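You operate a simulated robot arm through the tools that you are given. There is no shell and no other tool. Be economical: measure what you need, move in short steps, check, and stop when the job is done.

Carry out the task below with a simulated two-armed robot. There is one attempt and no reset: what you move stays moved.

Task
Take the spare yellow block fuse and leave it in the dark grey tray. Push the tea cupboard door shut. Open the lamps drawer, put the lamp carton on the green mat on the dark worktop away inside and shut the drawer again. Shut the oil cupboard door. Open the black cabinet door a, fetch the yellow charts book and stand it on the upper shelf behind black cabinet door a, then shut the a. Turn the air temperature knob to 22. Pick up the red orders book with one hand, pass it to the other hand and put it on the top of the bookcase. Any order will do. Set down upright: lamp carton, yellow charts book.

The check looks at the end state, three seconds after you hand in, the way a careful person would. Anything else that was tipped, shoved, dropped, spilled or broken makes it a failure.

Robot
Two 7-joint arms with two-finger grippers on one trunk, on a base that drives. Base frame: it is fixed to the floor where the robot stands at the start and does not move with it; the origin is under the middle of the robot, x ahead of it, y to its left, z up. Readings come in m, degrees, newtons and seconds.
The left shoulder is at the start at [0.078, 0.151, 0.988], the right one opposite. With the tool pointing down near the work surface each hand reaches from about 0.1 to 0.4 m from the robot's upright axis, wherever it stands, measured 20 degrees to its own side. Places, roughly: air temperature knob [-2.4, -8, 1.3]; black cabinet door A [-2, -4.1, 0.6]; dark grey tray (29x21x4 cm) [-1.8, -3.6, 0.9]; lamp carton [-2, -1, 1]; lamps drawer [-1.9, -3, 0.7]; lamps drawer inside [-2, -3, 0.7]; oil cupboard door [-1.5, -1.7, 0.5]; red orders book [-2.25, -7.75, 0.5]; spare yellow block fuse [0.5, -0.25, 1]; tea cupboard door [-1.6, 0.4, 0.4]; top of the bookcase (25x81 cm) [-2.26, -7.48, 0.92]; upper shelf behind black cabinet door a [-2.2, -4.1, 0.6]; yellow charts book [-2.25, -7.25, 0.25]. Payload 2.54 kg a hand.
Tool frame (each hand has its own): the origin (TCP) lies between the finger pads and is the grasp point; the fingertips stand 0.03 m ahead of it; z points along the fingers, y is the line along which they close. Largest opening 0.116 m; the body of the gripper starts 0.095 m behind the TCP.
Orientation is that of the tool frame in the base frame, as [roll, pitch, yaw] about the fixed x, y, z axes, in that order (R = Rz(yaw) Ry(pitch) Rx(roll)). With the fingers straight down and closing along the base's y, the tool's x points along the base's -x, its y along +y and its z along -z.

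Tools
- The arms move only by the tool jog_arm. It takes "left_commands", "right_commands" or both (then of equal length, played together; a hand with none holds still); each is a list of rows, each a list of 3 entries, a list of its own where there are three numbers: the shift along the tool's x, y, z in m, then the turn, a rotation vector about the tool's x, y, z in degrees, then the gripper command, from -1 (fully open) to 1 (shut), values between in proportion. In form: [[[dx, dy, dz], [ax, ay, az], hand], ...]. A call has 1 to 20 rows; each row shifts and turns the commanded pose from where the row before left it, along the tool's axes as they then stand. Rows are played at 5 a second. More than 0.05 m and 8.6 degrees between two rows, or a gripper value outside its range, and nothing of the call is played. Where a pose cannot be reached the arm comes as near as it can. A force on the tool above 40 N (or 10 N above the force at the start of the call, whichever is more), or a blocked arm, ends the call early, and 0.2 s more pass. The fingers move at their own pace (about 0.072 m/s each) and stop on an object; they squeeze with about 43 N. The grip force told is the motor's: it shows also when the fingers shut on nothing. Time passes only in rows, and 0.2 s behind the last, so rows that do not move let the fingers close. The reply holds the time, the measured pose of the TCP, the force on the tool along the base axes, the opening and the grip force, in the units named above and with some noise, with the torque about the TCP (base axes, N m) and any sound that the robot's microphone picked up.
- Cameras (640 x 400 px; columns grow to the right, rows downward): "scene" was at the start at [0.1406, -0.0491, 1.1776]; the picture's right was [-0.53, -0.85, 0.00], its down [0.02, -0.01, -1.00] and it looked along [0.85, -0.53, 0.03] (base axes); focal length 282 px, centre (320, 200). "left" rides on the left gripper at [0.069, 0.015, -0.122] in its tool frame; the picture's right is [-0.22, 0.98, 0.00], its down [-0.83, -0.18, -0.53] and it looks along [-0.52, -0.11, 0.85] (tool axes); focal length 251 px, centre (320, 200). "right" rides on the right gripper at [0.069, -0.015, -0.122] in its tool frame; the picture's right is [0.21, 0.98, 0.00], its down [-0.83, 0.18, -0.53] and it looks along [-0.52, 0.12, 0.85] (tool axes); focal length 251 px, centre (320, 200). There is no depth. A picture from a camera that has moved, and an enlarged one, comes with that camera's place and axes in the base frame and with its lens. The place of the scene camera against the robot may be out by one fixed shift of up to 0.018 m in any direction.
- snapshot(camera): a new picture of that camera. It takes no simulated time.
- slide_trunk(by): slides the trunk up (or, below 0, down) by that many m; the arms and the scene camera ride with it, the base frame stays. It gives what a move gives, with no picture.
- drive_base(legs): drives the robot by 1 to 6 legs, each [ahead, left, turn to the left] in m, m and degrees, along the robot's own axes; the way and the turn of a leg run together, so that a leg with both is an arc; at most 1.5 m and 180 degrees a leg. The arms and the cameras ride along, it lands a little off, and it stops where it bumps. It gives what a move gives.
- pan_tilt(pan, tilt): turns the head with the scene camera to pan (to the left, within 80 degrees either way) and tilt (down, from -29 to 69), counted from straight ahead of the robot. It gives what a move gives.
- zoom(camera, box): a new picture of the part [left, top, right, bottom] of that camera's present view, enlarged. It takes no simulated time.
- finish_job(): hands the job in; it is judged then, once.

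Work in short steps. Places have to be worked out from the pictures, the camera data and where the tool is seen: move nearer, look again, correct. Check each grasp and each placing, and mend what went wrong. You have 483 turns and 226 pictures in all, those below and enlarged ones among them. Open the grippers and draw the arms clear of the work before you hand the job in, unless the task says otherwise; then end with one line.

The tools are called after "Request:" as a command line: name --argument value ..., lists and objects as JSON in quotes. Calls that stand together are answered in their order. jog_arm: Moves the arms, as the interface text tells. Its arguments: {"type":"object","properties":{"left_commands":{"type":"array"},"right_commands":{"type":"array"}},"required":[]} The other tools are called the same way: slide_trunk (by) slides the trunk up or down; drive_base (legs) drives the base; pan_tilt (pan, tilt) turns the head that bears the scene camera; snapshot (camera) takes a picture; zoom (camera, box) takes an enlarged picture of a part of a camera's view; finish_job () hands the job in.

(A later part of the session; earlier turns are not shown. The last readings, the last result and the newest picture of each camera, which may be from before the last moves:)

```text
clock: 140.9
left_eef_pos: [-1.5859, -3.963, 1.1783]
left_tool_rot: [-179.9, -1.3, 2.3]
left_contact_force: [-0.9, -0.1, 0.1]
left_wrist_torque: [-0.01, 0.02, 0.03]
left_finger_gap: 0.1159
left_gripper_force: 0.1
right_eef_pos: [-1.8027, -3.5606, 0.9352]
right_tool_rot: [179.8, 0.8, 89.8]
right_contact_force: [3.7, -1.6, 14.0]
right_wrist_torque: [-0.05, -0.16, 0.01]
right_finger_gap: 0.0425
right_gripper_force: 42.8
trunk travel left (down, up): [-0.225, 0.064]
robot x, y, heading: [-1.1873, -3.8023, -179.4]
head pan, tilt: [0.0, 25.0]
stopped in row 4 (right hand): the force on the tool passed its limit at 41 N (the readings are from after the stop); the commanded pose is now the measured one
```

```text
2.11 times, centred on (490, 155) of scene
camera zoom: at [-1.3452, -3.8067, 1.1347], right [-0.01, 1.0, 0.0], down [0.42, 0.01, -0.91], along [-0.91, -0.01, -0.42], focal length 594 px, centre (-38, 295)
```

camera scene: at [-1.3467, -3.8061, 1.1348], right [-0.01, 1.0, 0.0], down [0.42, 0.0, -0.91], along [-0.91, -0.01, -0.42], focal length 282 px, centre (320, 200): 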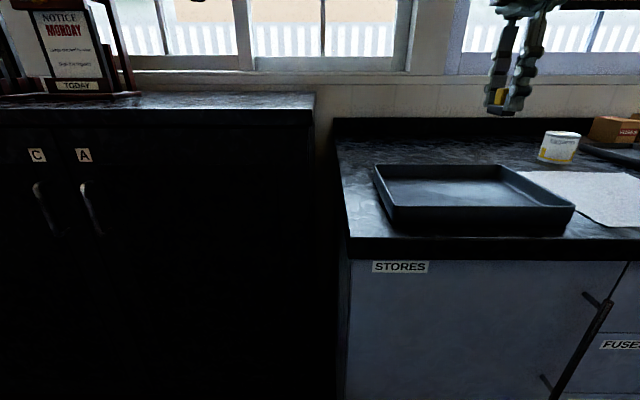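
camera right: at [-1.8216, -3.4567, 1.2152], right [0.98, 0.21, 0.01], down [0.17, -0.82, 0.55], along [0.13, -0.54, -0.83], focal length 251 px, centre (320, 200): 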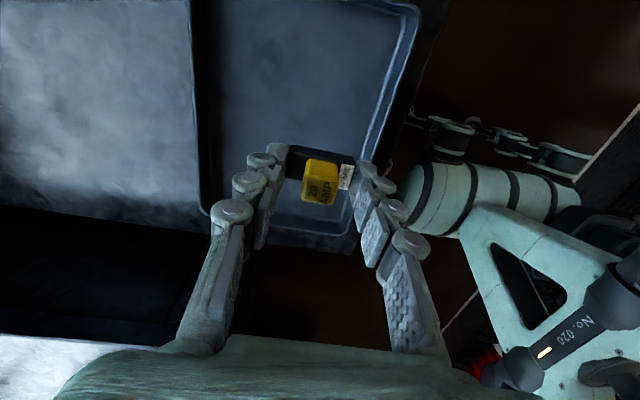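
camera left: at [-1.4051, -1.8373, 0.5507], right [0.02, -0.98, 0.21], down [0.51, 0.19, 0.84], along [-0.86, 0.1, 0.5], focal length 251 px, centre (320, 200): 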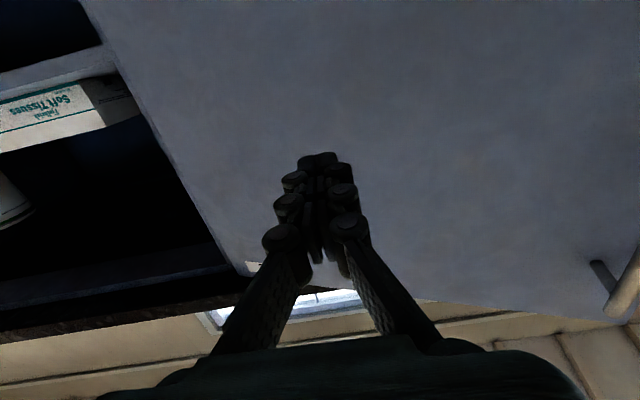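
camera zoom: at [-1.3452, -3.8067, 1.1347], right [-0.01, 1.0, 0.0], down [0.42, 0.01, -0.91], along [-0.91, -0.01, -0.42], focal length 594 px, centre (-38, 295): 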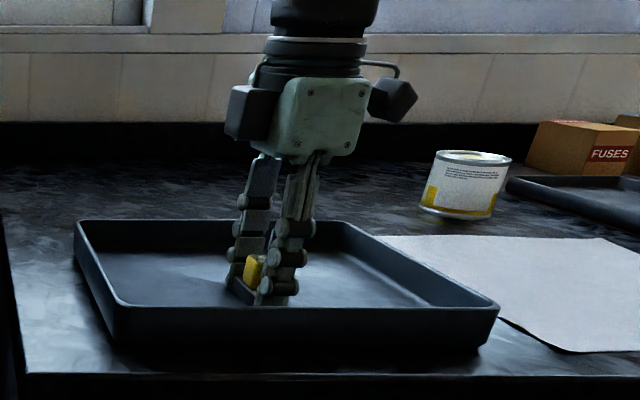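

Touched the tray floor. Open and rise.

Request:
jog_arm --right_commands '[[[0, 0, -0.001], [0, 0, 0], 0], [[0, 0, 0], [0, 0, 0], -0.3], [[0, 0, 0], [0, 0, 0], -0.3], [[0, 0, -0.03], [0, 0, 0], -0.3], [[0, 0, -0.04], [0, 0, 0], -0.3], [[0, 0, -0.04], [0, 0, 0], -0.5], [[0, 0, -0.04], [0, 0, 0], -1], [[0, 0, -0.03], [0, 0, 0], -1]]'

Request:
zoom --camera "scene" --box '[340, 60, 640, 250]'

```text
clock: 142.7
left_eef_pos: [-1.5865, -3.9616, 1.1783]
left_tool_rot: [179.9, -1.4, 2.0]
left_contact_force: [0.2, -0.6, 0.3]
left_wrist_torque: [-0.01, -0.02, -0.03]
left_finger_gap: 0.116
left_gripper_force: 0.2
right_eef_pos: [-1.8039, -3.5581, 1.1119]
right_tool_rot: [179.5, 0.8, 90.0]
right_contact_force: [0.5, -0.3, 0.7]
right_wrist_torque: [0.03, 0.0, 0.0]
right_finger_gap: 0.116
right_gripper_force: 0.1
trunk travel left (down, up): [-0.225, 0.064]
robot x, y, heading: [-1.1845, -3.8028, -179.4]
head pan, tilt: [0.0, 25.0]
```

```text
2.11 times, centred on (490, 155) of scene
camera zoom: at [-1.3464, -3.806, 1.1348], right [-0.01, 1.0, 0.0], down [0.42, 0.0, -0.91], along [-0.91, -0.01, -0.42], focal length 594 px, centre (-38, 295)
```

zoom: 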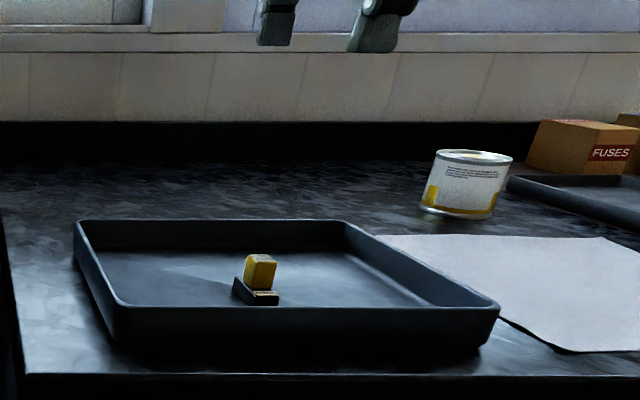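

Fuse is in the tray. Now the lamps drawer: its handle is at about [-1.69,-3.0,0.78]. I back off, move to y≈-3.0 and turn the left hand to point ahead with a vertical closing line.

Request:
drive_base --legs '[[-0.45, 0, 0], [0, -0.8, 0]]'

Request:
jog_arm --left_commands '[[[-0.03, -0.02, 0], [0, -8.2, 0], -1], [[-0.03, -0.02, 0], [0, -8.2, 0], -1], [[-0.02, -0.02, 0.02], [0, -8.2, 0], -1], [[-0.02, -0.02, 0.02], [0, -8.2, 0], -1], [[0, -0.02, 0.03], [0, -8.2, 0], -1], [[0, -0.02, 0.03], [0, -8.2, 0], -1], [[0, -0.02, 0.03], [0, -8.2, 0], -1], [[0, -0.02, 0.02], [0, -8.2, 0], -1], [[0.02, 0, 0.02], [0, -8.2, 0], -1], [[0.03, 0, 0.02], [0, -8.2, 0], -1], [[0.03, 0, 0.02], [0, -8, 0], -1], [[0.03, 0, 0.02], [0, 0, 0], -1], [[0.03, 0, 0.02], [0, 0, 0], -1], [[0.03, 0, 0.02], [0, 0, 0], -1], [[0.03, 0, 0.02], [0, 0, 0], -1]]' --right_commands '[[[0.01, 0.02, -0.01], [0, 0, 0], -1], [[0.01, 0.02, -0.01], [0, 0, 0], -1], [[0.01, 0.02, -0.01], [0, 0, 0], -1], [[0.01, 0.02, -0.01], [0, 0, 0], -1], [[0.01, 0.02, -0.01], [0, 0, 0], -1], [[0, 0.02, 0], [0, 0, 0], -1], [[0, 0.02, 0], [0, 0, 0], -1], [[0, 0, 0], [0, 0, 0], -1], [[0, 0, 0], [0, 0, 0], -1], [[0, 0, 0], [0, 0, 0], -1], [[0, 0, 0], [0, 0, 0], -1], [[0, 0, 0], [0, 0, 0], -1], [[0, 0, 0], [0, 0, 0], -1], [[0, 0, 0], [0, 0, 0], -1], [[0, 0, 0], [0, 0, 0], -1]]'

```text
clock: 153.1
left_eef_pos: [-1.1504, -3.1567, 1.1788]
left_tool_rot: [179.9, -1.5, 2.4]
left_contact_force: [-0.8, 0.6, 0.1]
left_wrist_torque: [-0.03, 0.01, 0.02]
left_finger_gap: 0.1162
left_gripper_force: 0.0
right_eef_pos: [-1.3679, -2.7538, 1.113]
right_tool_rot: [179.5, 0.8, 90.1]
right_contact_force: [-0.1, 0.2, 0.2]
right_wrist_torque: [-0.02, 0.02, 0.02]
right_finger_gap: 0.116
right_gripper_force: 0.0
trunk travel left (down, up): [-0.225, 0.064]
robot x, y, heading: [-0.7402, -2.9964, -178.9]
head pan, tilt: [0.0, 25.0]
```

```text
clock: 156.3
left_eef_pos: [-1.4514, -3.0106, 0.8597]
left_tool_rot: [178.2, 88.6, 0.6]
left_contact_force: [-0.1, 0.5, -0.7]
left_wrist_torque: [0.0, -0.01, -0.02]
left_finger_gap: 0.1158
left_gripper_force: 0.1
right_eef_pos: [-1.2301, -2.6984, 1.1575]
right_tool_rot: [178.8, 1.6, 89.7]
right_contact_force: [0.4, -0.2, 0.3]
right_wrist_torque: [0.01, 0.01, 0.05]
right_finger_gap: 0.116
right_gripper_force: 0.0
trunk travel left (down, up): [-0.225, 0.064]
robot x, y, heading: [-0.7439, -2.9981, -179.1]
head pan, tilt: [0.0, 25.0]
```

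Now roll the left hand 90° so the fingers close vertically.

Request:
jog_arm --left_commands '[[[0, 0, 0], [0, 0, 8.5], -1], [[0, 0, 0], [0, 0, 8.5], -1], [[0, 0, 0], [0, 0, 8.5], -1], [[0, 0, 0], [0, 0, 8.5], -1], [[0, 0, 0], [0, 0, 8.5], -1], [[0, 0, 0], [0, 0, 8.5], -0.5], [[0, 0, 0], [0, 0, 8.5], -0.5], [[0, 0, 0], [0, 0, 8.5], -0.5], [[0, 0, 0], [0, 0, 8.5], -0.5], [[0, 0, 0], [0, 0, 8.5], -0.5], [[0, 0, 0], [0, 0, 5], -0.5], [[0, 0, 0], [0, 0, 0], -0.5]]'

Request:
snapshot --camera "left"

Request:
snapshot --camera "scene"

```text
clock: 158.9
left_eef_pos: [-1.4505, -3.0099, 0.8603]
left_tool_rot: [91.4, -0.2, -87.5]
left_contact_force: [0.5, -0.4, -0.7]
left_wrist_torque: [0.0, -0.01, 0.04]
left_finger_gap: 0.0869
left_gripper_force: 0.1
right_eef_pos: [-1.2292, -2.6979, 1.1582]
right_tool_rot: [178.9, 1.4, 89.7]
right_contact_force: [0.6, -0.1, -0.1]
right_wrist_torque: [-0.02, 0.01, 0.02]
right_finger_gap: 0.1158
right_gripper_force: 0.0
trunk travel left (down, up): [-0.225, 0.064]
robot x, y, heading: [-0.7484, -2.9991, -179.0]
head pan, tilt: [0.0, 25.0]
```

```text
174 pictures are left
camera left: at [-1.3261, -3.073, 0.88], right [-0.03, 0.22, 0.98], down [0.5, 0.85, -0.17], along [-0.86, 0.49, -0.14], focal length 251 px, centre (320, 200)
```

left: 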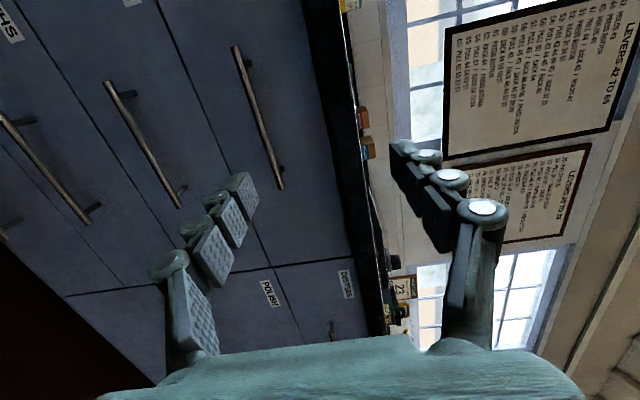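

```text
173 pictures are left
camera scene: at [-0.9105, -2.9907, 1.1492], right [0.08, 1.0, 0.0], down [0.28, -0.02, -0.96], along [-0.96, 0.08, -0.28], focal length 282 px, centre (320, 200)
```

scene: 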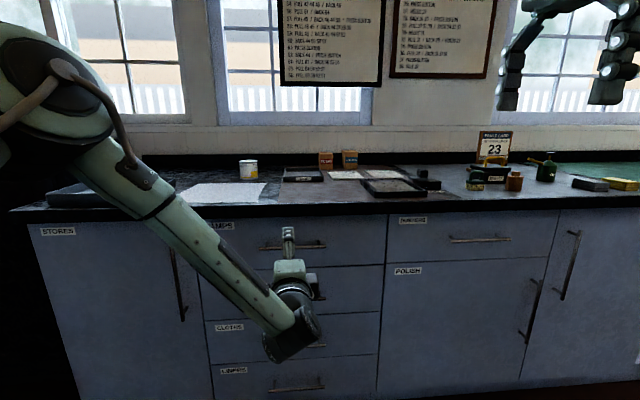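

Handle centre from the wrist camera ≈[-1.69,-3.02,0.765]. Lower the trunk 9.5 cm and drive ahead 12 cm, then recheck.

Request:
slide_trunk --by -0.095

Request:
drive_base --legs '[[0.12, 0, 0]]'

Request:
snapshot --camera "left"

```text
clock: 160.2
left_eef_pos: [-1.4509, -3.0091, 0.7654]
left_tool_rot: [91.3, -0.1, -87.6]
left_contact_force: [0.0, -0.6, -0.4]
left_wrist_torque: [0.01, -0.02, 0.01]
left_finger_gap: 0.087
left_gripper_force: 0.0
right_eef_pos: [-1.23, -2.6986, 1.0641]
right_tool_rot: [178.8, 1.4, 89.8]
right_contact_force: [-0.3, 0.5, -0.7]
right_wrist_torque: [0.0, -0.03, 0.01]
right_finger_gap: 0.1159
right_gripper_force: 0.0
trunk travel left (down, up): [-0.13, 0.159]
robot x, y, heading: [-0.7497, -2.9941, -179.2]
head pan, tilt: [0.0, 25.0]
```

```text
clock: 161.4
left_eef_pos: [-1.5688, -3.0094, 0.7655]
left_tool_rot: [91.6, -0.1, -87.6]
left_contact_force: [-0.7, -0.1, 0.1]
left_wrist_torque: [-0.04, 0.0, 0.02]
left_finger_gap: 0.087
left_gripper_force: 0.1
right_eef_pos: [-1.3479, -2.7007, 1.0646]
right_tool_rot: [178.9, 1.3, 89.7]
right_contact_force: [0.2, -0.3, 1.0]
right_wrist_torque: [0.02, -0.02, 0.02]
right_finger_gap: 0.1161
right_gripper_force: 0.0
trunk travel left (down, up): [-0.13, 0.159]
robot x, y, heading: [-0.8644, -2.9969, -179.3]
head pan, tilt: [0.0, 25.0]
```

```text
172 pictures are left
camera left: at [-1.4447, -3.0735, 0.7847], right [-0.03, 0.21, 0.98], down [0.51, 0.85, -0.17], along [-0.86, 0.49, -0.14], focal length 251 px, centre (320, 200)
```

left: 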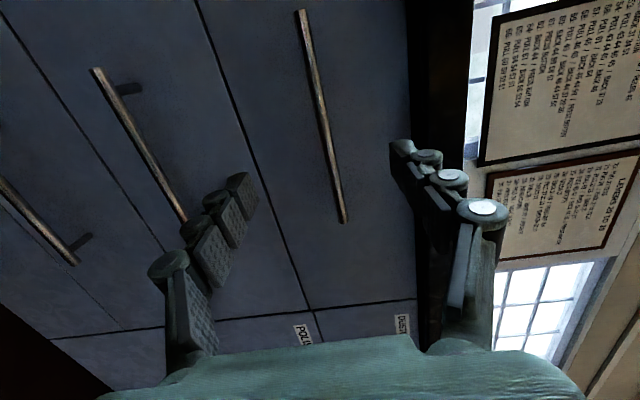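

Triangulated handle: x=-1.683, z=0.767 — aligned. Advance 10 cm and close on it.

Request:
drive_base --legs '[[0.1, 0, 0]]'

Request:
jog_arm --left_commands '[[[0, 0, 0], [0, 0, 0], 0.3], [[0, 0, 0], [0, 0, 0], 1], [[0, 0, 0], [0, 0, 0], 1], [[0, 0, 0], [0, 0, 0], 1]]'

Request:
snapshot --camera "left"

```text
clock: 162.6
left_eef_pos: [-1.6662, -3.0097, 0.766]
left_tool_rot: [91.6, -0.1, -87.8]
left_contact_force: [-0.2, -1.4, -0.7]
left_wrist_torque: [0.02, -0.02, 0.02]
left_finger_gap: 0.0871
left_gripper_force: 0.1
right_eef_pos: [-1.4457, -2.7002, 1.0613]
right_tool_rot: [178.7, 1.4, 89.6]
right_contact_force: [-0.5, -0.2, -0.1]
right_wrist_torque: [-0.01, -0.01, 0.0]
right_finger_gap: 0.1157
right_gripper_force: 0.0
trunk travel left (down, up): [-0.13, 0.159]
robot x, y, heading: [-0.9655, -2.9997, -179.1]
head pan, tilt: [0.0, 25.0]
```

```text
clock: 163.6
left_eef_pos: [-1.6673, -3.0097, 0.7664]
left_tool_rot: [91.4, 0.1, -87.8]
left_contact_force: [-1.6, -0.2, 4.1]
left_wrist_torque: [-0.04, 0.08, 0.02]
left_finger_gap: 0.0103
left_gripper_force: 37.9
right_eef_pos: [-1.4455, -2.7, 1.059]
right_tool_rot: [178.5, 1.4, 89.5]
right_contact_force: [0.0, -0.1, 0.1]
right_wrist_torque: [0.0, 0.01, -0.01]
right_finger_gap: 0.1163
right_gripper_force: 0.0
trunk travel left (down, up): [-0.13, 0.159]
robot x, y, heading: [-0.9646, -3.0, -179.2]
head pan, tilt: [0.0, 25.0]
```

```text
171 pictures are left
camera left: at [-1.5435, -3.0737, 0.786], right [-0.03, 0.21, 0.98], down [0.51, 0.85, -0.17], along [-0.86, 0.49, -0.13], focal length 251 px, centre (320, 200)
```

left: 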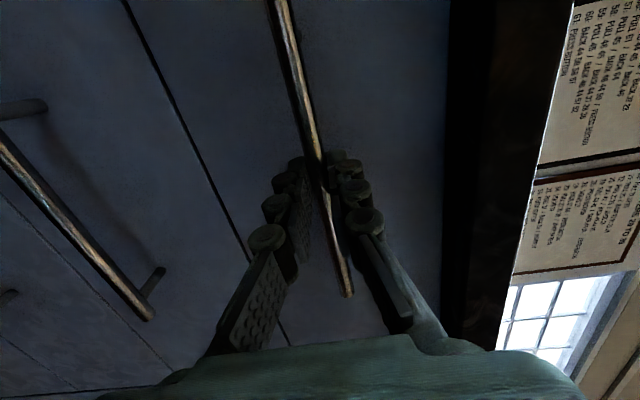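

Handle gripped. Pull by driving back 30 cm.

Request:
drive_base --legs '[[-0.15, 0, 0], [-0.15, 0, 0]]'

Request:
pan_tilt --pan 0 --tilt 40

Request:
snapshot --camera "scene"

```text
clock: 165.9
left_eef_pos: [-1.3705, -3.0104, 0.7665]
left_tool_rot: [91.2, -0.1, -87.5]
left_contact_force: [-1.1, -20.3, 9.6]
left_wrist_torque: [-0.15, 0.1, 0.19]
left_finger_gap: 0.0107
left_gripper_force: 37.9
right_eef_pos: [-1.1482, -2.6979, 1.0609]
right_tool_rot: [178.5, 1.2, 89.7]
right_contact_force: [-0.9, 0.6, 0.1]
right_wrist_torque: [-0.03, -0.01, 0.0]
right_finger_gap: 0.1163
right_gripper_force: 0.0
trunk travel left (down, up): [-0.13, 0.159]
robot x, y, heading: [-0.6655, -2.9976, -179.3]
head pan, tilt: [0.0, 25.0]
```

```text
clock: 166.7
left_eef_pos: [-1.3703, -3.0105, 0.7667]
left_tool_rot: [91.3, -0.2, -87.5]
left_contact_force: [-1.2, -4.0, 4.0]
left_wrist_torque: [-0.06, 0.04, 0.02]
left_finger_gap: 0.0104
left_gripper_force: 37.6
right_eef_pos: [-1.1495, -2.6996, 1.0605]
right_tool_rot: [178.3, 1.5, 89.5]
right_contact_force: [-1.1, -0.5, 0.4]
right_wrist_torque: [0.0, -0.04, -0.02]
right_finger_gap: 0.1159
right_gripper_force: 0.1
trunk travel left (down, up): [-0.13, 0.159]
robot x, y, heading: [-0.6637, -2.9956, -179.0]
head pan, tilt: [0.0, 40.0]
```

```text
170 pictures are left
camera scene: at [-0.8291, -2.99, 1.0526], right [0.08, 1.0, 0.0], down [0.29, -0.02, -0.96], along [-0.95, 0.08, -0.29], focal length 282 px, centre (320, 200)
```

scene: 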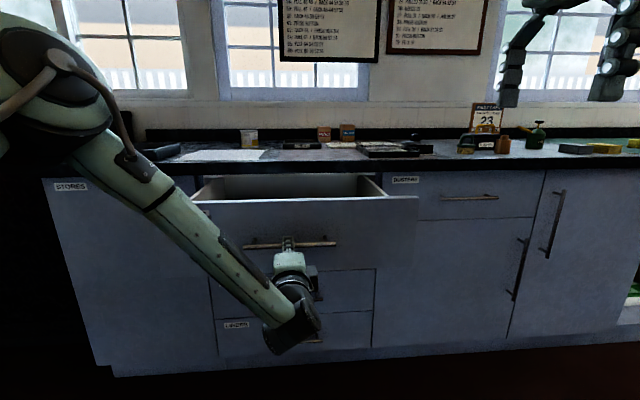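

Drawer is open ~30 cm. Release the handle, back off, and retract the left arm.

Request:
jog_arm --left_commands '[[[0, 0, 0], [0, 0, 0], 0], [[0, 0, 0], [0, 0, 0], -0.5], [[0, 0, 0], [0, 0, 0], -0.5]]'

Request:
drive_base --legs '[[-0.25, 0, 0]]'

Request:
slide_trunk --by 0.095

Request:
jog_arm --left_commands '[[[0, 0.03, -0.03], [0, 0, -8.5], -1], [[0, 0.0, -0.03], [0, 0, -8.5], -1], [[0, 0, -0.03], [0, 0, -8.5], -1], [[0, 0, -0.03], [0, 0, -8.5], -1], [[0, 0, -0.03], [0, 0, -8.5], -1], [[0, 0, 0], [0, 0, -8.5], -1], [[0, 0, 0], [0, 0, -8.5], -1], [[0, 0, 0], [0, 0, -8.5], -1], [[0, 0, 0], [0, 0, -8.5], -1], [[0, 0, 0], [0, 0, -8.5], -1], [[0, 0, 0], [0, 0, -5], -1], [[-0.03, 0.02, 0], [0, 0, 0], -1], [[-0.03, 0.02, 0], [0, 0, 0], -1], [[-0.03, 0.02, 0], [0, 0, 0], -1], [[-0.03, 0.02, 0], [0, 0, 0], -1], [[-0.03, 0.02, 0], [0, 0, 0], -1], [[-0.03, 0.02, 0], [0, 0, 0], -1]]'

Request:
jog_arm --left_commands '[[[-0.02, 0, -0.01], [0, 8.2, 0], -1], [[-0.02, 0, -0.01], [0, 8.2, 0], -1], [[-0.02, 0, -0.01], [0, 8.2, 0], -1], [[0, 0, -0.02], [0, 8.2, 0], -1], [[0, 0, -0.02], [0, 8.2, 0], -1], [[0, 0, -0.02], [0, 8.2, 0], -1], [[0, 0, -0.02], [0, 8.2, 0], -1], [[0, 0, -0.01], [0, 8.2, 0], -1], [[0, 0, 0], [0, 8.2, 0], -1], [[0, 0, 0], [0, 8.2, 0], -1], [[0.02, 0, 0], [0, 8.2, 0], -1], [[0.03, 0, 0], [0, 0, 0], -1], [[0.03, 0, 0], [0, 0, 0], -1]]'

```text
clock: 167.5
left_eef_pos: [-1.3703, -3.0089, 0.766]
left_tool_rot: [91.3, -0.1, -87.5]
left_contact_force: [-1.1, -1.4, 0.3]
left_wrist_torque: [0.03, -0.01, -0.01]
left_finger_gap: 0.0869
left_gripper_force: 0.1
right_eef_pos: [-1.1498, -2.6974, 1.0591]
right_tool_rot: [178.2, 1.4, 89.6]
right_contact_force: [-0.4, 0.0, 0.6]
right_wrist_torque: [-0.01, 0.01, 0.02]
right_finger_gap: 0.1161
right_gripper_force: 0.1
trunk travel left (down, up): [-0.13, 0.159]
robot x, y, heading: [-0.6596, -2.9955, -179.3]
head pan, tilt: [0.0, 40.0]
```

```text
clock: 169.3
left_eef_pos: [-1.1187, -3.005, 0.7676]
left_tool_rot: [91.3, -0.1, -87.5]
left_contact_force: [0.1, -0.2, 0.9]
left_wrist_torque: [0.0, 0.02, -0.04]
left_finger_gap: 0.0869
left_gripper_force: 0.0
right_eef_pos: [-0.8997, -2.6941, 1.0589]
right_tool_rot: [178.3, 1.4, 89.5]
right_contact_force: [0.4, 0.1, -0.5]
right_wrist_torque: [-0.02, 0.01, 0.04]
right_finger_gap: 0.1159
right_gripper_force: 0.0
trunk travel left (down, up): [-0.13, 0.159]
robot x, y, heading: [-0.4137, -2.9941, -179.3]
head pan, tilt: [0.0, 40.0]
```

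```text
clock: 170.6
left_eef_pos: [-1.1195, -3.0058, 0.8616]
left_tool_rot: [91.3, -0.1, -87.5]
left_contact_force: [0.1, 0.2, -0.4]
left_wrist_torque: [-0.01, 0.02, -0.01]
left_finger_gap: 0.0873
left_gripper_force: 0.0
right_eef_pos: [-0.9002, -2.6942, 1.1527]
right_tool_rot: [178.2, 1.4, 89.6]
right_contact_force: [-0.9, -0.4, 0.8]
right_wrist_torque: [-0.01, -0.02, -0.02]
right_finger_gap: 0.1158
right_gripper_force: 0.2
trunk travel left (down, up): [-0.225, 0.064]
robot x, y, heading: [-0.4142, -2.9923, -179.3]
head pan, tilt: [0.0, 40.0]
```

```text
clock: 174.2
left_eef_pos: [-0.9693, -3.119, 1.0747]
left_tool_rot: [176.6, 88.6, -0.9]
left_contact_force: [-0.2, -0.1, 0.8]
left_wrist_torque: [-0.01, 0.02, 0.04]
left_finger_gap: 0.1161
left_gripper_force: 0.0
right_eef_pos: [-0.8996, -2.6942, 1.1544]
right_tool_rot: [178.2, 1.4, 89.7]
right_contact_force: [0.6, -0.4, -0.7]
right_wrist_torque: [0.01, 0.01, 0.0]
right_finger_gap: 0.1158
right_gripper_force: 0.1
trunk travel left (down, up): [-0.225, 0.064]
robot x, y, heading: [-0.416, -2.9879, -179.5]
head pan, tilt: [0.0, 40.0]
```

```text
clock: 177.0
left_eef_pos: [-0.802, -3.111, 1.1962]
left_tool_rot: [179.9, -1.4, 2.5]
left_contact_force: [-0.5, -0.3, 0.3]
left_wrist_torque: [0.02, -0.01, 0.01]
left_finger_gap: 0.1161
left_gripper_force: 0.2
right_eef_pos: [-0.8992, -2.6939, 1.1538]
right_tool_rot: [178.1, 1.3, 89.5]
right_contact_force: [-0.3, -0.5, -0.6]
right_wrist_torque: [0.01, 0.0, 0.01]
right_finger_gap: 0.1163
right_gripper_force: 0.2
trunk travel left (down, up): [-0.225, 0.064]
robot x, y, heading: [-0.4126, -2.9896, -179.3]
head pan, tilt: [0.0, 40.0]
```

Now drive right to the lamp carton area (y≈-1.2) and look.

Request:
drive_base --legs '[[0, -1.4, 0], [0.2, -0.3, 0]]'

Request:
pan_tilt --pan -10 --tilt 20

Request:
snapshot --camera "scene"

```text
clock: 193.6
left_eef_pos: [-1.0266, -1.424, 1.1953]
left_tool_rot: [179.9, -1.4, 2.5]
left_contact_force: [-0.7, -0.2, 1.3]
left_wrist_torque: [0.02, -0.03, 0.0]
left_finger_gap: 0.1159
left_gripper_force: 0.0
right_eef_pos: [-1.1244, -1.0068, 1.1514]
right_tool_rot: [178.2, 1.4, 89.7]
right_contact_force: [0.2, 0.1, -0.1]
right_wrist_torque: [-0.03, 0.0, 0.0]
right_finger_gap: 0.1161
right_gripper_force: 0.1
trunk travel left (down, up): [-0.225, 0.064]
robot x, y, heading: [-0.64, -1.3034, -179.2]
head pan, tilt: [0.0, 40.0]
```

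```text
clock: 194.5
left_eef_pos: [-1.0282, -1.4233, 1.1947]
left_tool_rot: [179.9, -1.5, 2.5]
left_contact_force: [0.4, 0.0, -0.1]
left_wrist_torque: [0.01, 0.01, -0.02]
left_finger_gap: 0.116
left_gripper_force: 0.0
right_eef_pos: [-1.124, -1.0064, 1.1526]
right_tool_rot: [178.1, 1.4, 89.7]
right_contact_force: [-0.9, 0.2, -0.2]
right_wrist_torque: [-0.01, -0.01, 0.03]
right_finger_gap: 0.1161
right_gripper_force: 0.1
trunk travel left (down, up): [-0.225, 0.064]
robot x, y, heading: [-0.6379, -1.3014, -179.5]
head pan, tilt: [-10.0, 20.0]
```

```text
169 pictures are left
camera scene: at [-0.8025, -1.2917, 1.1445], right [0.16, 0.99, 0.0], down [0.32, -0.05, -0.95], along [-0.93, 0.15, -0.33], focal length 282 px, centre (320, 200)
```

scene: 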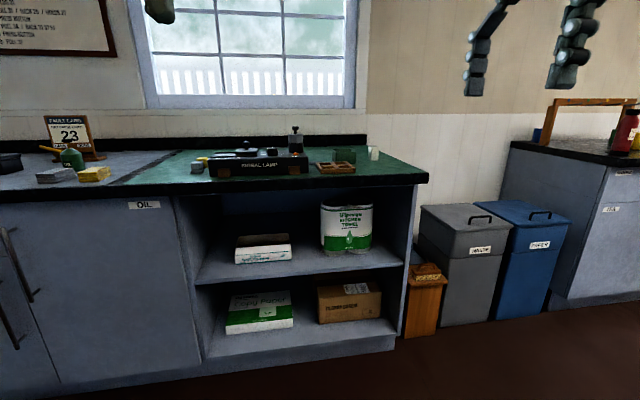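

Request:
zoom --camera "scene" --box '[170, 110, 430, 210]'

```text
2.46 times, centred on (300, 160) of scene
camera zoom: at [-0.8025, -1.2917, 1.1445], right [0.16, 0.99, 0.0], down [0.32, -0.05, -0.95], along [-0.93, 0.15, -0.33], focal length 694 px, centre (369, 298)
```

zoom: 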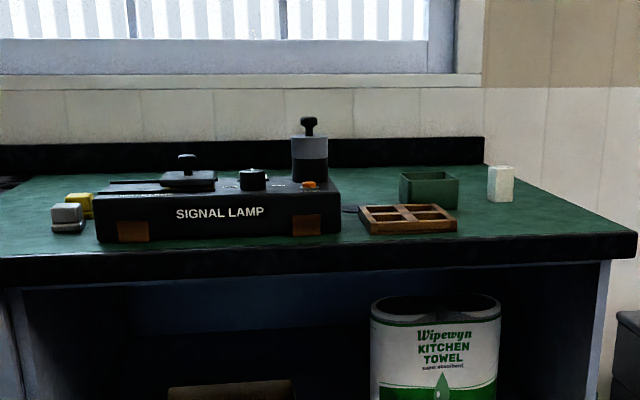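

The small white box at the right on the green mat (~[-1.98,-0.86]) is likely the lamp carton. Drive nearer and look.

Request:
drive_base --legs '[[0.45, -0.15, 0]]'

Request:
pan_tilt --pan -15 --tilt 25

Request:
zoom --camera "scene" --box '[250, 100, 510, 262]'

Request:
snapshot --camera "right"

```text
clock: 197.3
left_eef_pos: [-1.4752, -1.2799, 1.1953]
left_tool_rot: [179.8, -1.5, 2.5]
left_contact_force: [0.0, 0.5, 0.0]
left_wrist_torque: [0.01, -0.03, -0.04]
left_finger_gap: 0.1163
left_gripper_force: 0.0
right_eef_pos: [-1.5723, -0.8633, 1.1522]
right_tool_rot: [178.2, 1.4, 89.6]
right_contact_force: [0.8, 0.4, -0.5]
right_wrist_torque: [0.03, -0.06, -0.02]
right_finger_gap: 0.1157
right_gripper_force: 0.1
trunk travel left (down, up): [-0.225, 0.064]
robot x, y, heading: [-1.0871, -1.1629, -179.3]
head pan, tilt: [-10.0, 20.0]
```

```text
clock: 197.9
left_eef_pos: [-1.4749, -1.2798, 1.1951]
left_tool_rot: [179.9, -1.5, 2.5]
left_contact_force: [-0.4, -0.2, -0.4]
left_wrist_torque: [0.01, 0.0, 0.0]
left_finger_gap: 0.116
left_gripper_force: 0.0
right_eef_pos: [-1.5716, -0.8632, 1.1528]
right_tool_rot: [178.1, 1.5, 89.5]
right_contact_force: [-0.3, -0.3, -0.2]
right_wrist_torque: [0.02, 0.02, 0.02]
right_finger_gap: 0.1161
right_gripper_force: 0.1
trunk travel left (down, up): [-0.225, 0.064]
robot x, y, heading: [-1.0869, -1.1636, -179.2]
head pan, tilt: [-15.0, 25.0]
```

```text
2.46 times, centred on (380, 181) of scene
camera zoom: at [-1.248, -1.1414, 1.1396], right [0.24, 0.97, 0.0], down [0.36, -0.09, -0.93], along [-0.9, 0.22, -0.38], focal length 694 px, centre (172, 247)
```

zoom: 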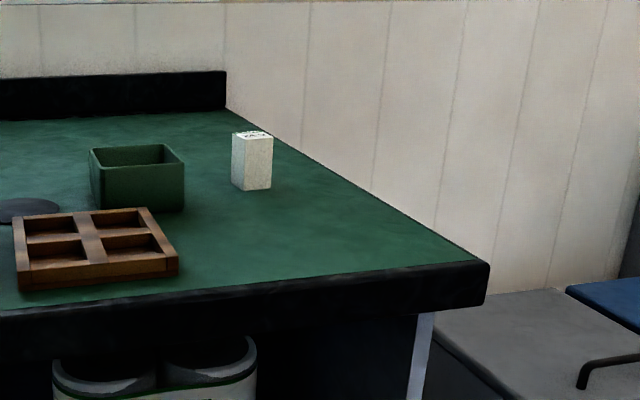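

```text
166 pictures are left
camera right: at [-1.5913, -0.7903, 1.2717], right [0.98, 0.21, 0.03], down [0.16, -0.81, 0.56], along [0.14, -0.54, -0.83], focal length 251 px, centre (320, 200)
```

right: 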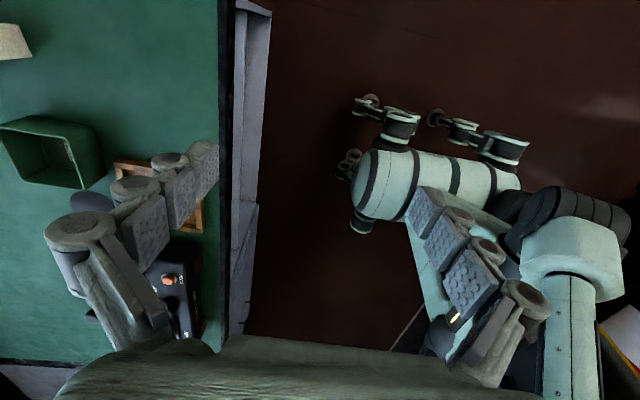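

The carton is at about [-2.03,-0.85], ~4 cm wide, 6 cm high. I turn the right hand back to closing along y and move over it.

Request:
jog_arm --right_commands '[[[0, 0, 0], [0, 0, 8.5], -0.2], [[0, 0, 0], [0, 0, 8.5], -0.2], [[0, 0, 0], [0, 0, 8.5], -0.2], [[0, 0, 0], [0, 0, 8.5], -0.2], [[0, 0, 0], [0, 0, 8.5], -0.2], [[0, 0, 0], [0, 0, 8.5], -0.2], [[0, 0, 0], [0, 0, 8.5], -0.2], [[0, 0, 0], [0, 0, 8.5], -0.2], [[0, 0, 0], [0, 0, 8.5], -0.2], [[0, 0, 0], [0, 0, 8.5], -0.2], [[0, 0, 0], [0, 0, 5], -0.2]]'

Request:
drive_base --legs '[[0.22, 0, 0]]'

Request:
snapshot --camera "right"

```text
clock: 200.3
left_eef_pos: [-1.4749, -1.281, 1.1949]
left_tool_rot: [179.8, -1.4, 2.5]
left_contact_force: [-0.2, 0.2, 0.1]
left_wrist_torque: [-0.01, -0.02, 0.01]
left_finger_gap: 0.1159
left_gripper_force: 0.1
right_eef_pos: [-1.5717, -0.8621, 1.1529]
right_tool_rot: [178.6, -1.9, -0.4]
right_contact_force: [0.3, 0.3, -0.3]
right_wrist_torque: [0.02, -0.04, -0.05]
right_finger_gap: 0.0695
right_gripper_force: 0.1
trunk travel left (down, up): [-0.225, 0.064]
robot x, y, heading: [-1.0854, -1.1582, -179.2]
head pan, tilt: [-15.0, 25.0]
```

```text
clock: 202.0
left_eef_pos: [-1.6948, -1.2849, 1.1948]
left_tool_rot: [179.9, -1.5, 2.5]
left_contact_force: [0.5, -0.3, 0.0]
left_wrist_torque: [0.02, -0.03, 0.0]
left_finger_gap: 0.1158
left_gripper_force: 0.1
right_eef_pos: [-1.7925, -0.8666, 1.1528]
right_tool_rot: [178.6, -1.9, -0.4]
right_contact_force: [-1.0, -0.2, -0.2]
right_wrist_torque: [-0.02, 0.0, 0.0]
right_finger_gap: 0.0695
right_gripper_force: 0.0
trunk travel left (down, up): [-0.225, 0.064]
robot x, y, heading: [-1.3051, -1.1698, -179.1]
head pan, tilt: [-15.0, 25.0]
```

```text
165 pictures are left
camera right: at [-1.728, -0.8484, 1.276], right [0.21, -0.98, 0.03], down [-0.84, -0.16, 0.51], along [-0.49, -0.13, -0.86], focal length 251 px, centre (320, 200)
```

right: 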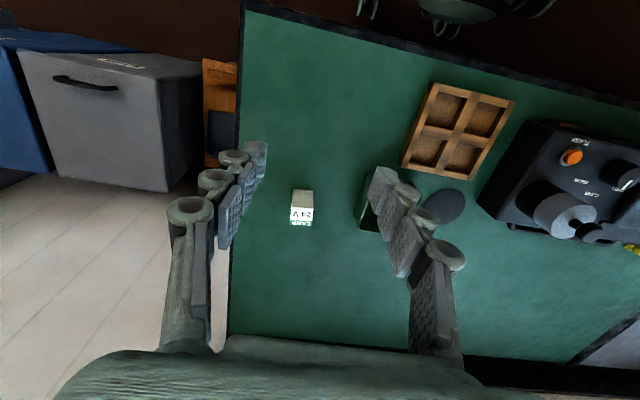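

Request:
zoom --camera "right" --box '[260, 170, 350, 240]'

```text
5.71 times, centred on (305, 205) of right
camera zoom: at [-1.728, -0.8484, 1.276], right [0.21, -0.98, 0.03], down [-0.84, -0.16, 0.51], along [-0.49, -0.13, -0.86], focal length 1437 px, centre (406, 171)
```

zoom: 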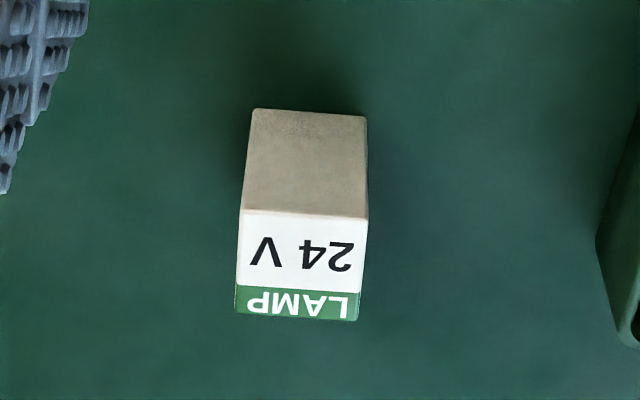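

Confirmed "LAMP 24V" carton: centre [-1.954,-0.876], top z≈0.943. Move over it, level the tool, and go down part-way.

Request:
jog_arm --right_commands '[[[-0.04, 0.003, 0], [1.4, -1.9, 0], -0.2], [[-0.04, 0.003, 0], [0, 0, 0], -0.2], [[-0.04, 0.003, 0], [0, 0, 0], -0.2], [[-0.041, 0, 0.02], [0, 0, 0], -0.2], [[0, 0, 0.04], [0, 0, 0], -0.2], [[0, 0, 0.04], [0, 0, 0], -0.2], [[0, 0, 0], [0, 0, 0], -0.2]]'

Request:
snapshot --camera "right"

```text
clock: 203.6
left_eef_pos: [-1.6939, -1.2849, 1.1942]
left_tool_rot: [179.9, -1.5, 2.5]
left_contact_force: [-0.5, 0.3, 2.3]
left_wrist_torque: [-0.02, 0.02, 0.02]
left_finger_gap: 0.1159
left_gripper_force: 0.0
right_eef_pos: [-1.9523, -0.8744, 1.0515]
right_tool_rot: [-180.0, 0.1, -0.3]
right_contact_force: [0.3, -0.3, 0.3]
right_wrist_torque: [0.0, 0.03, -0.01]
right_finger_gap: 0.0695
right_gripper_force: 0.0
trunk travel left (down, up): [-0.225, 0.064]
robot x, y, heading: [-1.3076, -1.162, -179.1]
head pan, tilt: [-15.0, 25.0]
```

```text
163 pictures are left
camera right: at [-1.8835, -0.859, 1.1734], right [0.21, -0.98, 0.0], down [-0.83, -0.18, 0.53], along [-0.52, -0.11, -0.84], focal length 251 px, centre (320, 200)
```

right: 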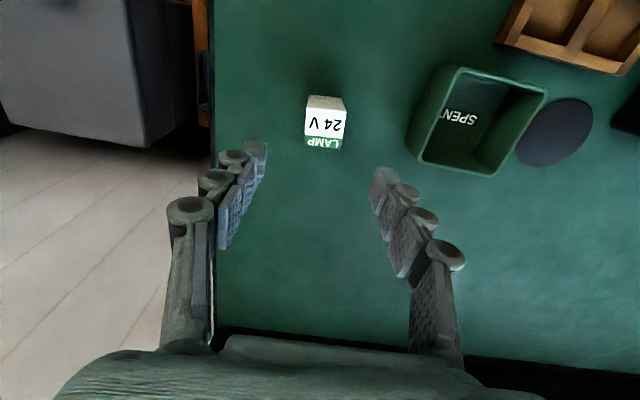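

Aligned. Lower to z≈0.93 and close.

Request:
jog_arm --right_commands '[[[0.003, 0, 0.04], [0, 0, 0], -0.2], [[0, 0, 0.04], [0, 0, 0], -0.2], [[0, 0, 0.025], [0, 0, 0], -0.2], [[0, 0, 0.015], [0, 0, 0], -0.2], [[0, 0, 0], [0, 0, 0], 0.3], [[0, 0, 0], [0, 0, 0], 0.6], [[0, 0, 0], [0, 0, 0], 0.8], [[0, 0, 0], [0, 0, 0], 0.8]]'

Request:
snapshot --camera "right"

```text
clock: 205.4
left_eef_pos: [-1.694, -1.2841, 1.1962]
left_tool_rot: [179.8, -1.5, 2.6]
left_contact_force: [0.1, 1.7, 0.8]
left_wrist_torque: [-0.03, 0.02, -0.01]
left_finger_gap: 0.116
left_gripper_force: 0.1
right_eef_pos: [-1.9479, -0.8746, 0.9315]
right_tool_rot: [-180.0, 0.0, -0.3]
right_contact_force: [-0.7, 0.5, -0.6]
right_wrist_torque: [0.02, 0.01, 0.02]
right_finger_gap: 0.032
right_gripper_force: 42.8
trunk travel left (down, up): [-0.225, 0.064]
robot x, y, heading: [-1.3056, -1.1642, -179.4]
head pan, tilt: [-15.0, 25.0]
```

```text
162 pictures are left
camera right: at [-1.8802, -0.8603, 1.053], right [0.21, -0.98, 0.0], down [-0.83, -0.18, 0.53], along [-0.52, -0.11, -0.85], focal length 251 px, centre (320, 200)
```

right: 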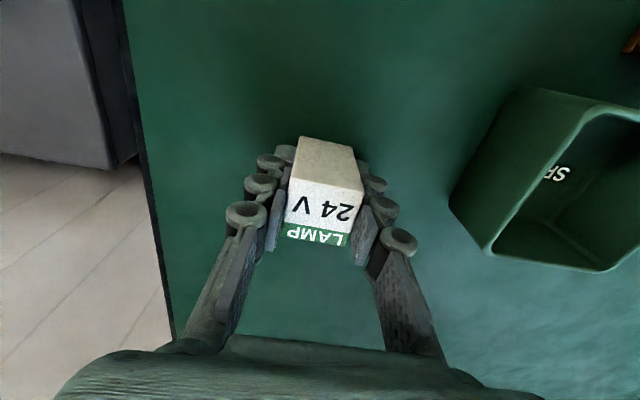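

Carton gripped. Lift, back away, and drive to the drawer.

Request:
jog_arm --right_commands '[[[0, 0, -0.04], [0, 0, 0], 0.8], [[0, 0, -0.04], [0, 0, 0], 0.8], [[0, 0, -0.04], [0, 0, 0], 0.8], [[0, 0, -0.04], [0, 0, 0], 0.8], [[0.03, 0, -0.02], [0, 0, 0], 0.8], [[0.03, 0, 0], [0, 0, 0], 0.8]]'

Request:
drive_base --legs '[[-0.6, 0, 0], [0, 1.4, 0], [0, 0.7, 0]]'

Request:
pan_tilt --pan -10 --tilt 35

Request:
snapshot --camera "scene"

```text
clock: 206.8
left_eef_pos: [-1.6943, -1.2842, 1.194]
left_tool_rot: [179.8, -1.4, 2.5]
left_contact_force: [-0.3, 1.2, 0.0]
left_wrist_torque: [-0.01, 0.0, 0.02]
left_finger_gap: 0.1161
left_gripper_force: 0.1
right_eef_pos: [-1.889, -0.8759, 1.1129]
right_tool_rot: [180.0, -0.1, -0.3]
right_contact_force: [0.6, 1.6, -0.6]
right_wrist_torque: [-0.02, -0.02, 0.0]
right_finger_gap: 0.0323
right_gripper_force: 43.4
trunk travel left (down, up): [-0.225, 0.064]
robot x, y, heading: [-1.3053, -1.1639, -179.2]
head pan, tilt: [-15.0, 25.0]
```

```text
clock: 230.4
left_eef_pos: [-1.0667, -3.3951, 1.194]
left_tool_rot: [179.8, -1.4, 2.2]
left_contact_force: [0.4, 0.1, 0.5]
left_wrist_torque: [-0.02, 0.01, -0.01]
left_finger_gap: 0.116
left_gripper_force: 0.1
right_eef_pos: [-1.2594, -2.9873, 1.1117]
right_tool_rot: [-180.0, 0.0, -0.7]
right_contact_force: [0.0, -0.4, 0.2]
right_wrist_torque: [0.02, -0.01, -0.01]
right_finger_gap: 0.032
right_gripper_force: 42.9
trunk travel left (down, up): [-0.225, 0.064]
robot x, y, heading: [-0.6756, -3.2798, -179.5]
head pan, tilt: [-15.0, 25.0]
```

```text
clock: 231.2
left_eef_pos: [-1.0664, -3.3957, 1.1959]
left_tool_rot: [179.9, -1.6, 2.2]
left_contact_force: [-0.1, 0.7, 0.0]
left_wrist_torque: [-0.01, 0.01, -0.02]
left_finger_gap: 0.1159
left_gripper_force: 0.1
right_eef_pos: [-1.2602, -2.9863, 1.1105]
right_tool_rot: [-179.9, 0.0, -0.7]
right_contact_force: [0.5, -0.3, -0.8]
right_wrist_torque: [-0.03, -0.03, -0.04]
right_finger_gap: 0.0324
right_gripper_force: 43.3
trunk travel left (down, up): [-0.225, 0.064]
robot x, y, heading: [-0.679, -3.2775, -179.6]
head pan, tilt: [-10.0, 35.0]
```

```text
161 pictures are left
camera scene: at [-0.8357, -3.2656, 1.1191], right [0.17, 0.99, 0.0], down [0.57, -0.1, -0.82], along [-0.81, 0.14, -0.57], focal length 282 px, centre (320, 200)
```

scene: 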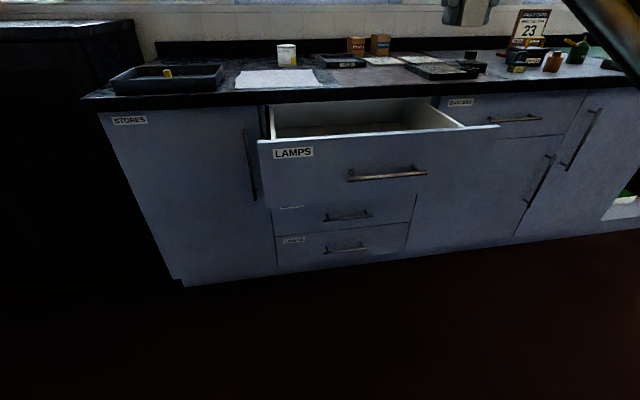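

Drawer spans y≈[-3.28,-2.76]. Drive ahead 30 cm so the carton is over the open drawer, and view from the wrist.

Request:
drive_base --legs '[[0.29, 0, 0]]'

Request:
snapshot --camera "right"

Request:
snapshot --camera "scene"

```text
clock: 233.2
left_eef_pos: [-1.3556, -3.398, 1.1954]
left_tool_rot: [179.8, -1.5, 2.1]
left_contact_force: [-0.9, -0.8, -0.5]
left_wrist_torque: [-0.04, -0.06, 0.03]
left_finger_gap: 0.1159
left_gripper_force: 0.1
right_eef_pos: [-1.5478, -2.988, 1.1127]
right_tool_rot: [180.0, 0.0, -0.7]
right_contact_force: [-0.2, 0.3, 0.5]
right_wrist_torque: [0.01, 0.0, -0.02]
right_finger_gap: 0.0323
right_gripper_force: 42.9
trunk travel left (down, up): [-0.225, 0.064]
robot x, y, heading: [-0.9686, -3.2817, -179.6]
head pan, tilt: [-10.0, 35.0]
```

```text
160 pictures are left
camera right: at [-1.4794, -2.9734, 1.2329], right [0.2, -0.98, 0.0], down [-0.83, -0.17, 0.53], along [-0.52, -0.11, -0.85], focal length 251 px, centre (320, 200)
```

right: 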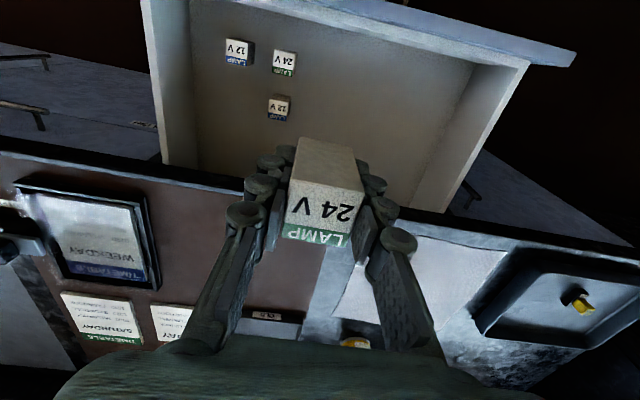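

```text
159 pictures are left
camera scene: at [-1.1243, -3.2674, 1.119], right [0.17, 0.99, 0.0], down [0.57, -0.1, -0.82], along [-0.81, 0.14, -0.57], focal length 282 px, centre (320, 200)
```

scene: 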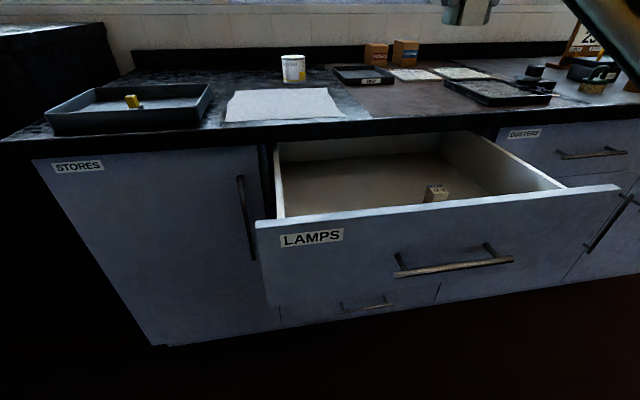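

Other cartons sit right in the drawer; I'll set ours at y≈-3.10. Shift left 11 cm, then lower the trunk 20 cm.

Request:
jog_arm --right_commands '[[[0, 0.04, 0], [0, 0, 0], 0.8], [[0, 0.04, 0], [0, 0, 0], 0.8], [[0, 0.03, 0], [0, 0, 0], 0.8], [[0, 0, 0], [0, 0, 0], 0.8]]'

Request:
slide_trunk --by -0.2

Request:
snapshot --camera "right"

Request:
snapshot --camera "scene"

```text
clock: 234.2
left_eef_pos: [-1.3547, -3.3976, 1.1961]
left_tool_rot: [179.9, -1.4, 2.1]
left_contact_force: [0.3, 0.2, 0.6]
left_wrist_torque: [-0.01, 0.02, 0.01]
left_finger_gap: 0.1159
left_gripper_force: 0.1
right_eef_pos: [-1.5498, -3.1, 1.1108]
right_tool_rot: [-180.0, -0.1, -0.8]
right_contact_force: [-0.3, 0.3, 0.2]
right_wrist_torque: [0.0, 0.01, 0.0]
right_finger_gap: 0.0321
right_gripper_force: 42.3
trunk travel left (down, up): [-0.225, 0.064]
robot x, y, heading: [-0.9656, -3.2784, -179.9]
head pan, tilt: [-10.0, 35.0]
```

```text
clock: 236.3
left_eef_pos: [-1.3547, -3.3969, 0.9952]
left_tool_rot: [179.8, -1.5, 2.1]
left_contact_force: [0.0, 0.1, 0.2]
left_wrist_torque: [0.0, 0.02, -0.02]
left_finger_gap: 0.1162
left_gripper_force: 0.0
right_eef_pos: [-1.5511, -3.0981, 0.9127]
right_tool_rot: [179.9, 0.0, -0.7]
right_contact_force: [0.6, 0.6, -0.8]
right_wrist_torque: [0.05, 0.03, 0.01]
right_finger_gap: 0.0322
right_gripper_force: 42.9
trunk travel left (down, up): [-0.025, 0.264]
robot x, y, heading: [-0.9625, -3.2813, -179.4]
head pan, tilt: [-10.0, 35.0]
```

```text
158 pictures are left
camera right: at [-1.4812, -3.0839, 1.0337], right [0.2, -0.98, 0.0], down [-0.83, -0.17, 0.53], along [-0.52, -0.11, -0.85], focal length 251 px, centre (320, 200)
```

right: 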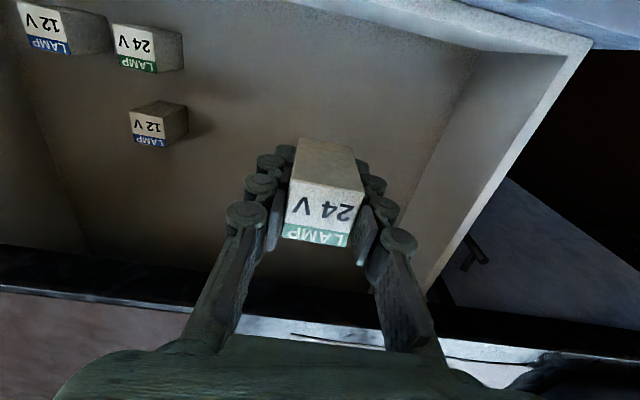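

```text
157 pictures are left
camera scene: at [-1.1238, -3.2674, 0.9191], right [0.17, 0.99, 0.0], down [0.57, -0.1, -0.82], along [-0.81, 0.14, -0.57], focal length 282 px, centre (320, 200)
```

scene: 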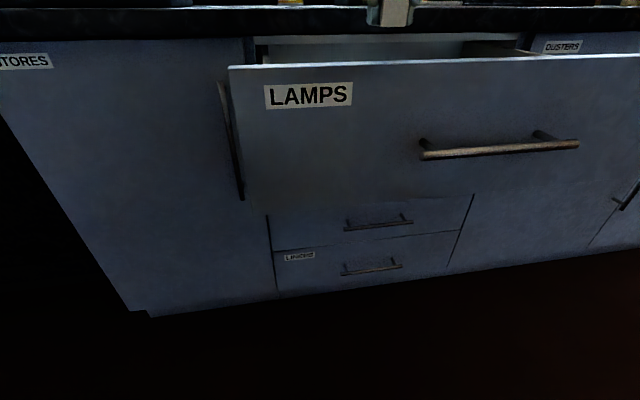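

Clear spot below. Lower until contact.

Request:
jog_arm --right_commands '[[[0, 0, 0.025], [0, 0, 0], 0.8], [[0, 0, 0.025], [0, 0, 0], 0.8], [[0, 0, 0.025], [0, 0, 0], 0.8], [[0, 0, 0.015], [0, 0, 0], 0.8], [[0, 0, 0.008], [0, 0, 0], 0.8], [[0, 0, 0.008], [0, 0, 0], 0.8], [[0, 0, 0.008], [0, 0, 0], 0.8], [[0, 0, 0.006], [0, 0, 0], 0.8], [[0, 0, 0.006], [0, 0, 0], 0.8], [[0, 0, 0.006], [0, 0, 0], 0.8], [[0, 0, 0.006], [0, 0, 0], 0.8]]'

Request:
snapshot --camera "right"

```text
clock: 238.7
left_eef_pos: [-1.3533, -3.3968, 0.9962]
left_tool_rot: [179.9, -1.5, 2.1]
left_contact_force: [-0.6, 0.0, 0.1]
left_wrist_torque: [-0.01, 0.02, 0.01]
left_finger_gap: 0.116
left_gripper_force: 0.1
right_eef_pos: [-1.5675, -3.0778, 0.7835]
right_tool_rot: [179.9, -0.1, -0.7]
right_contact_force: [-0.1, 0.1, -0.4]
right_wrist_torque: [0.01, 0.0, -0.02]
right_finger_gap: 0.0321
right_gripper_force: 43.0
right hand out of reach, approached as far as the arm can: row 3, 4, 5, 7, 9, 11
trunk travel left (down, up): [-0.025, 0.264]
robot x, y, heading: [-0.9646, -3.2821, -179.8]
head pan, tilt: [-10.0, 35.0]
```

```text
156 pictures are left
camera right: at [-1.4999, -3.0638, 0.9046], right [0.2, -0.98, 0.0], down [-0.83, -0.17, 0.53], along [-0.52, -0.11, -0.85], focal length 251 px, centre (320, 200)
```

right: 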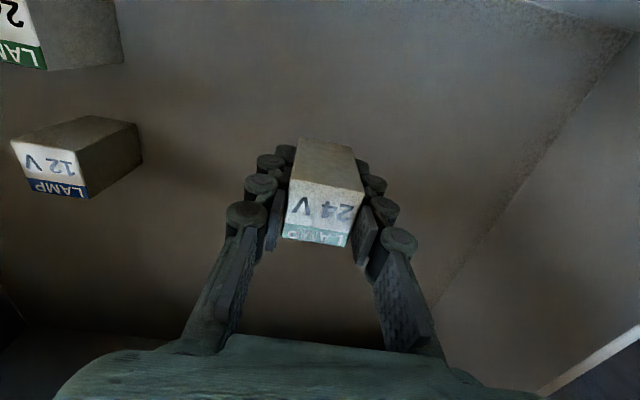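

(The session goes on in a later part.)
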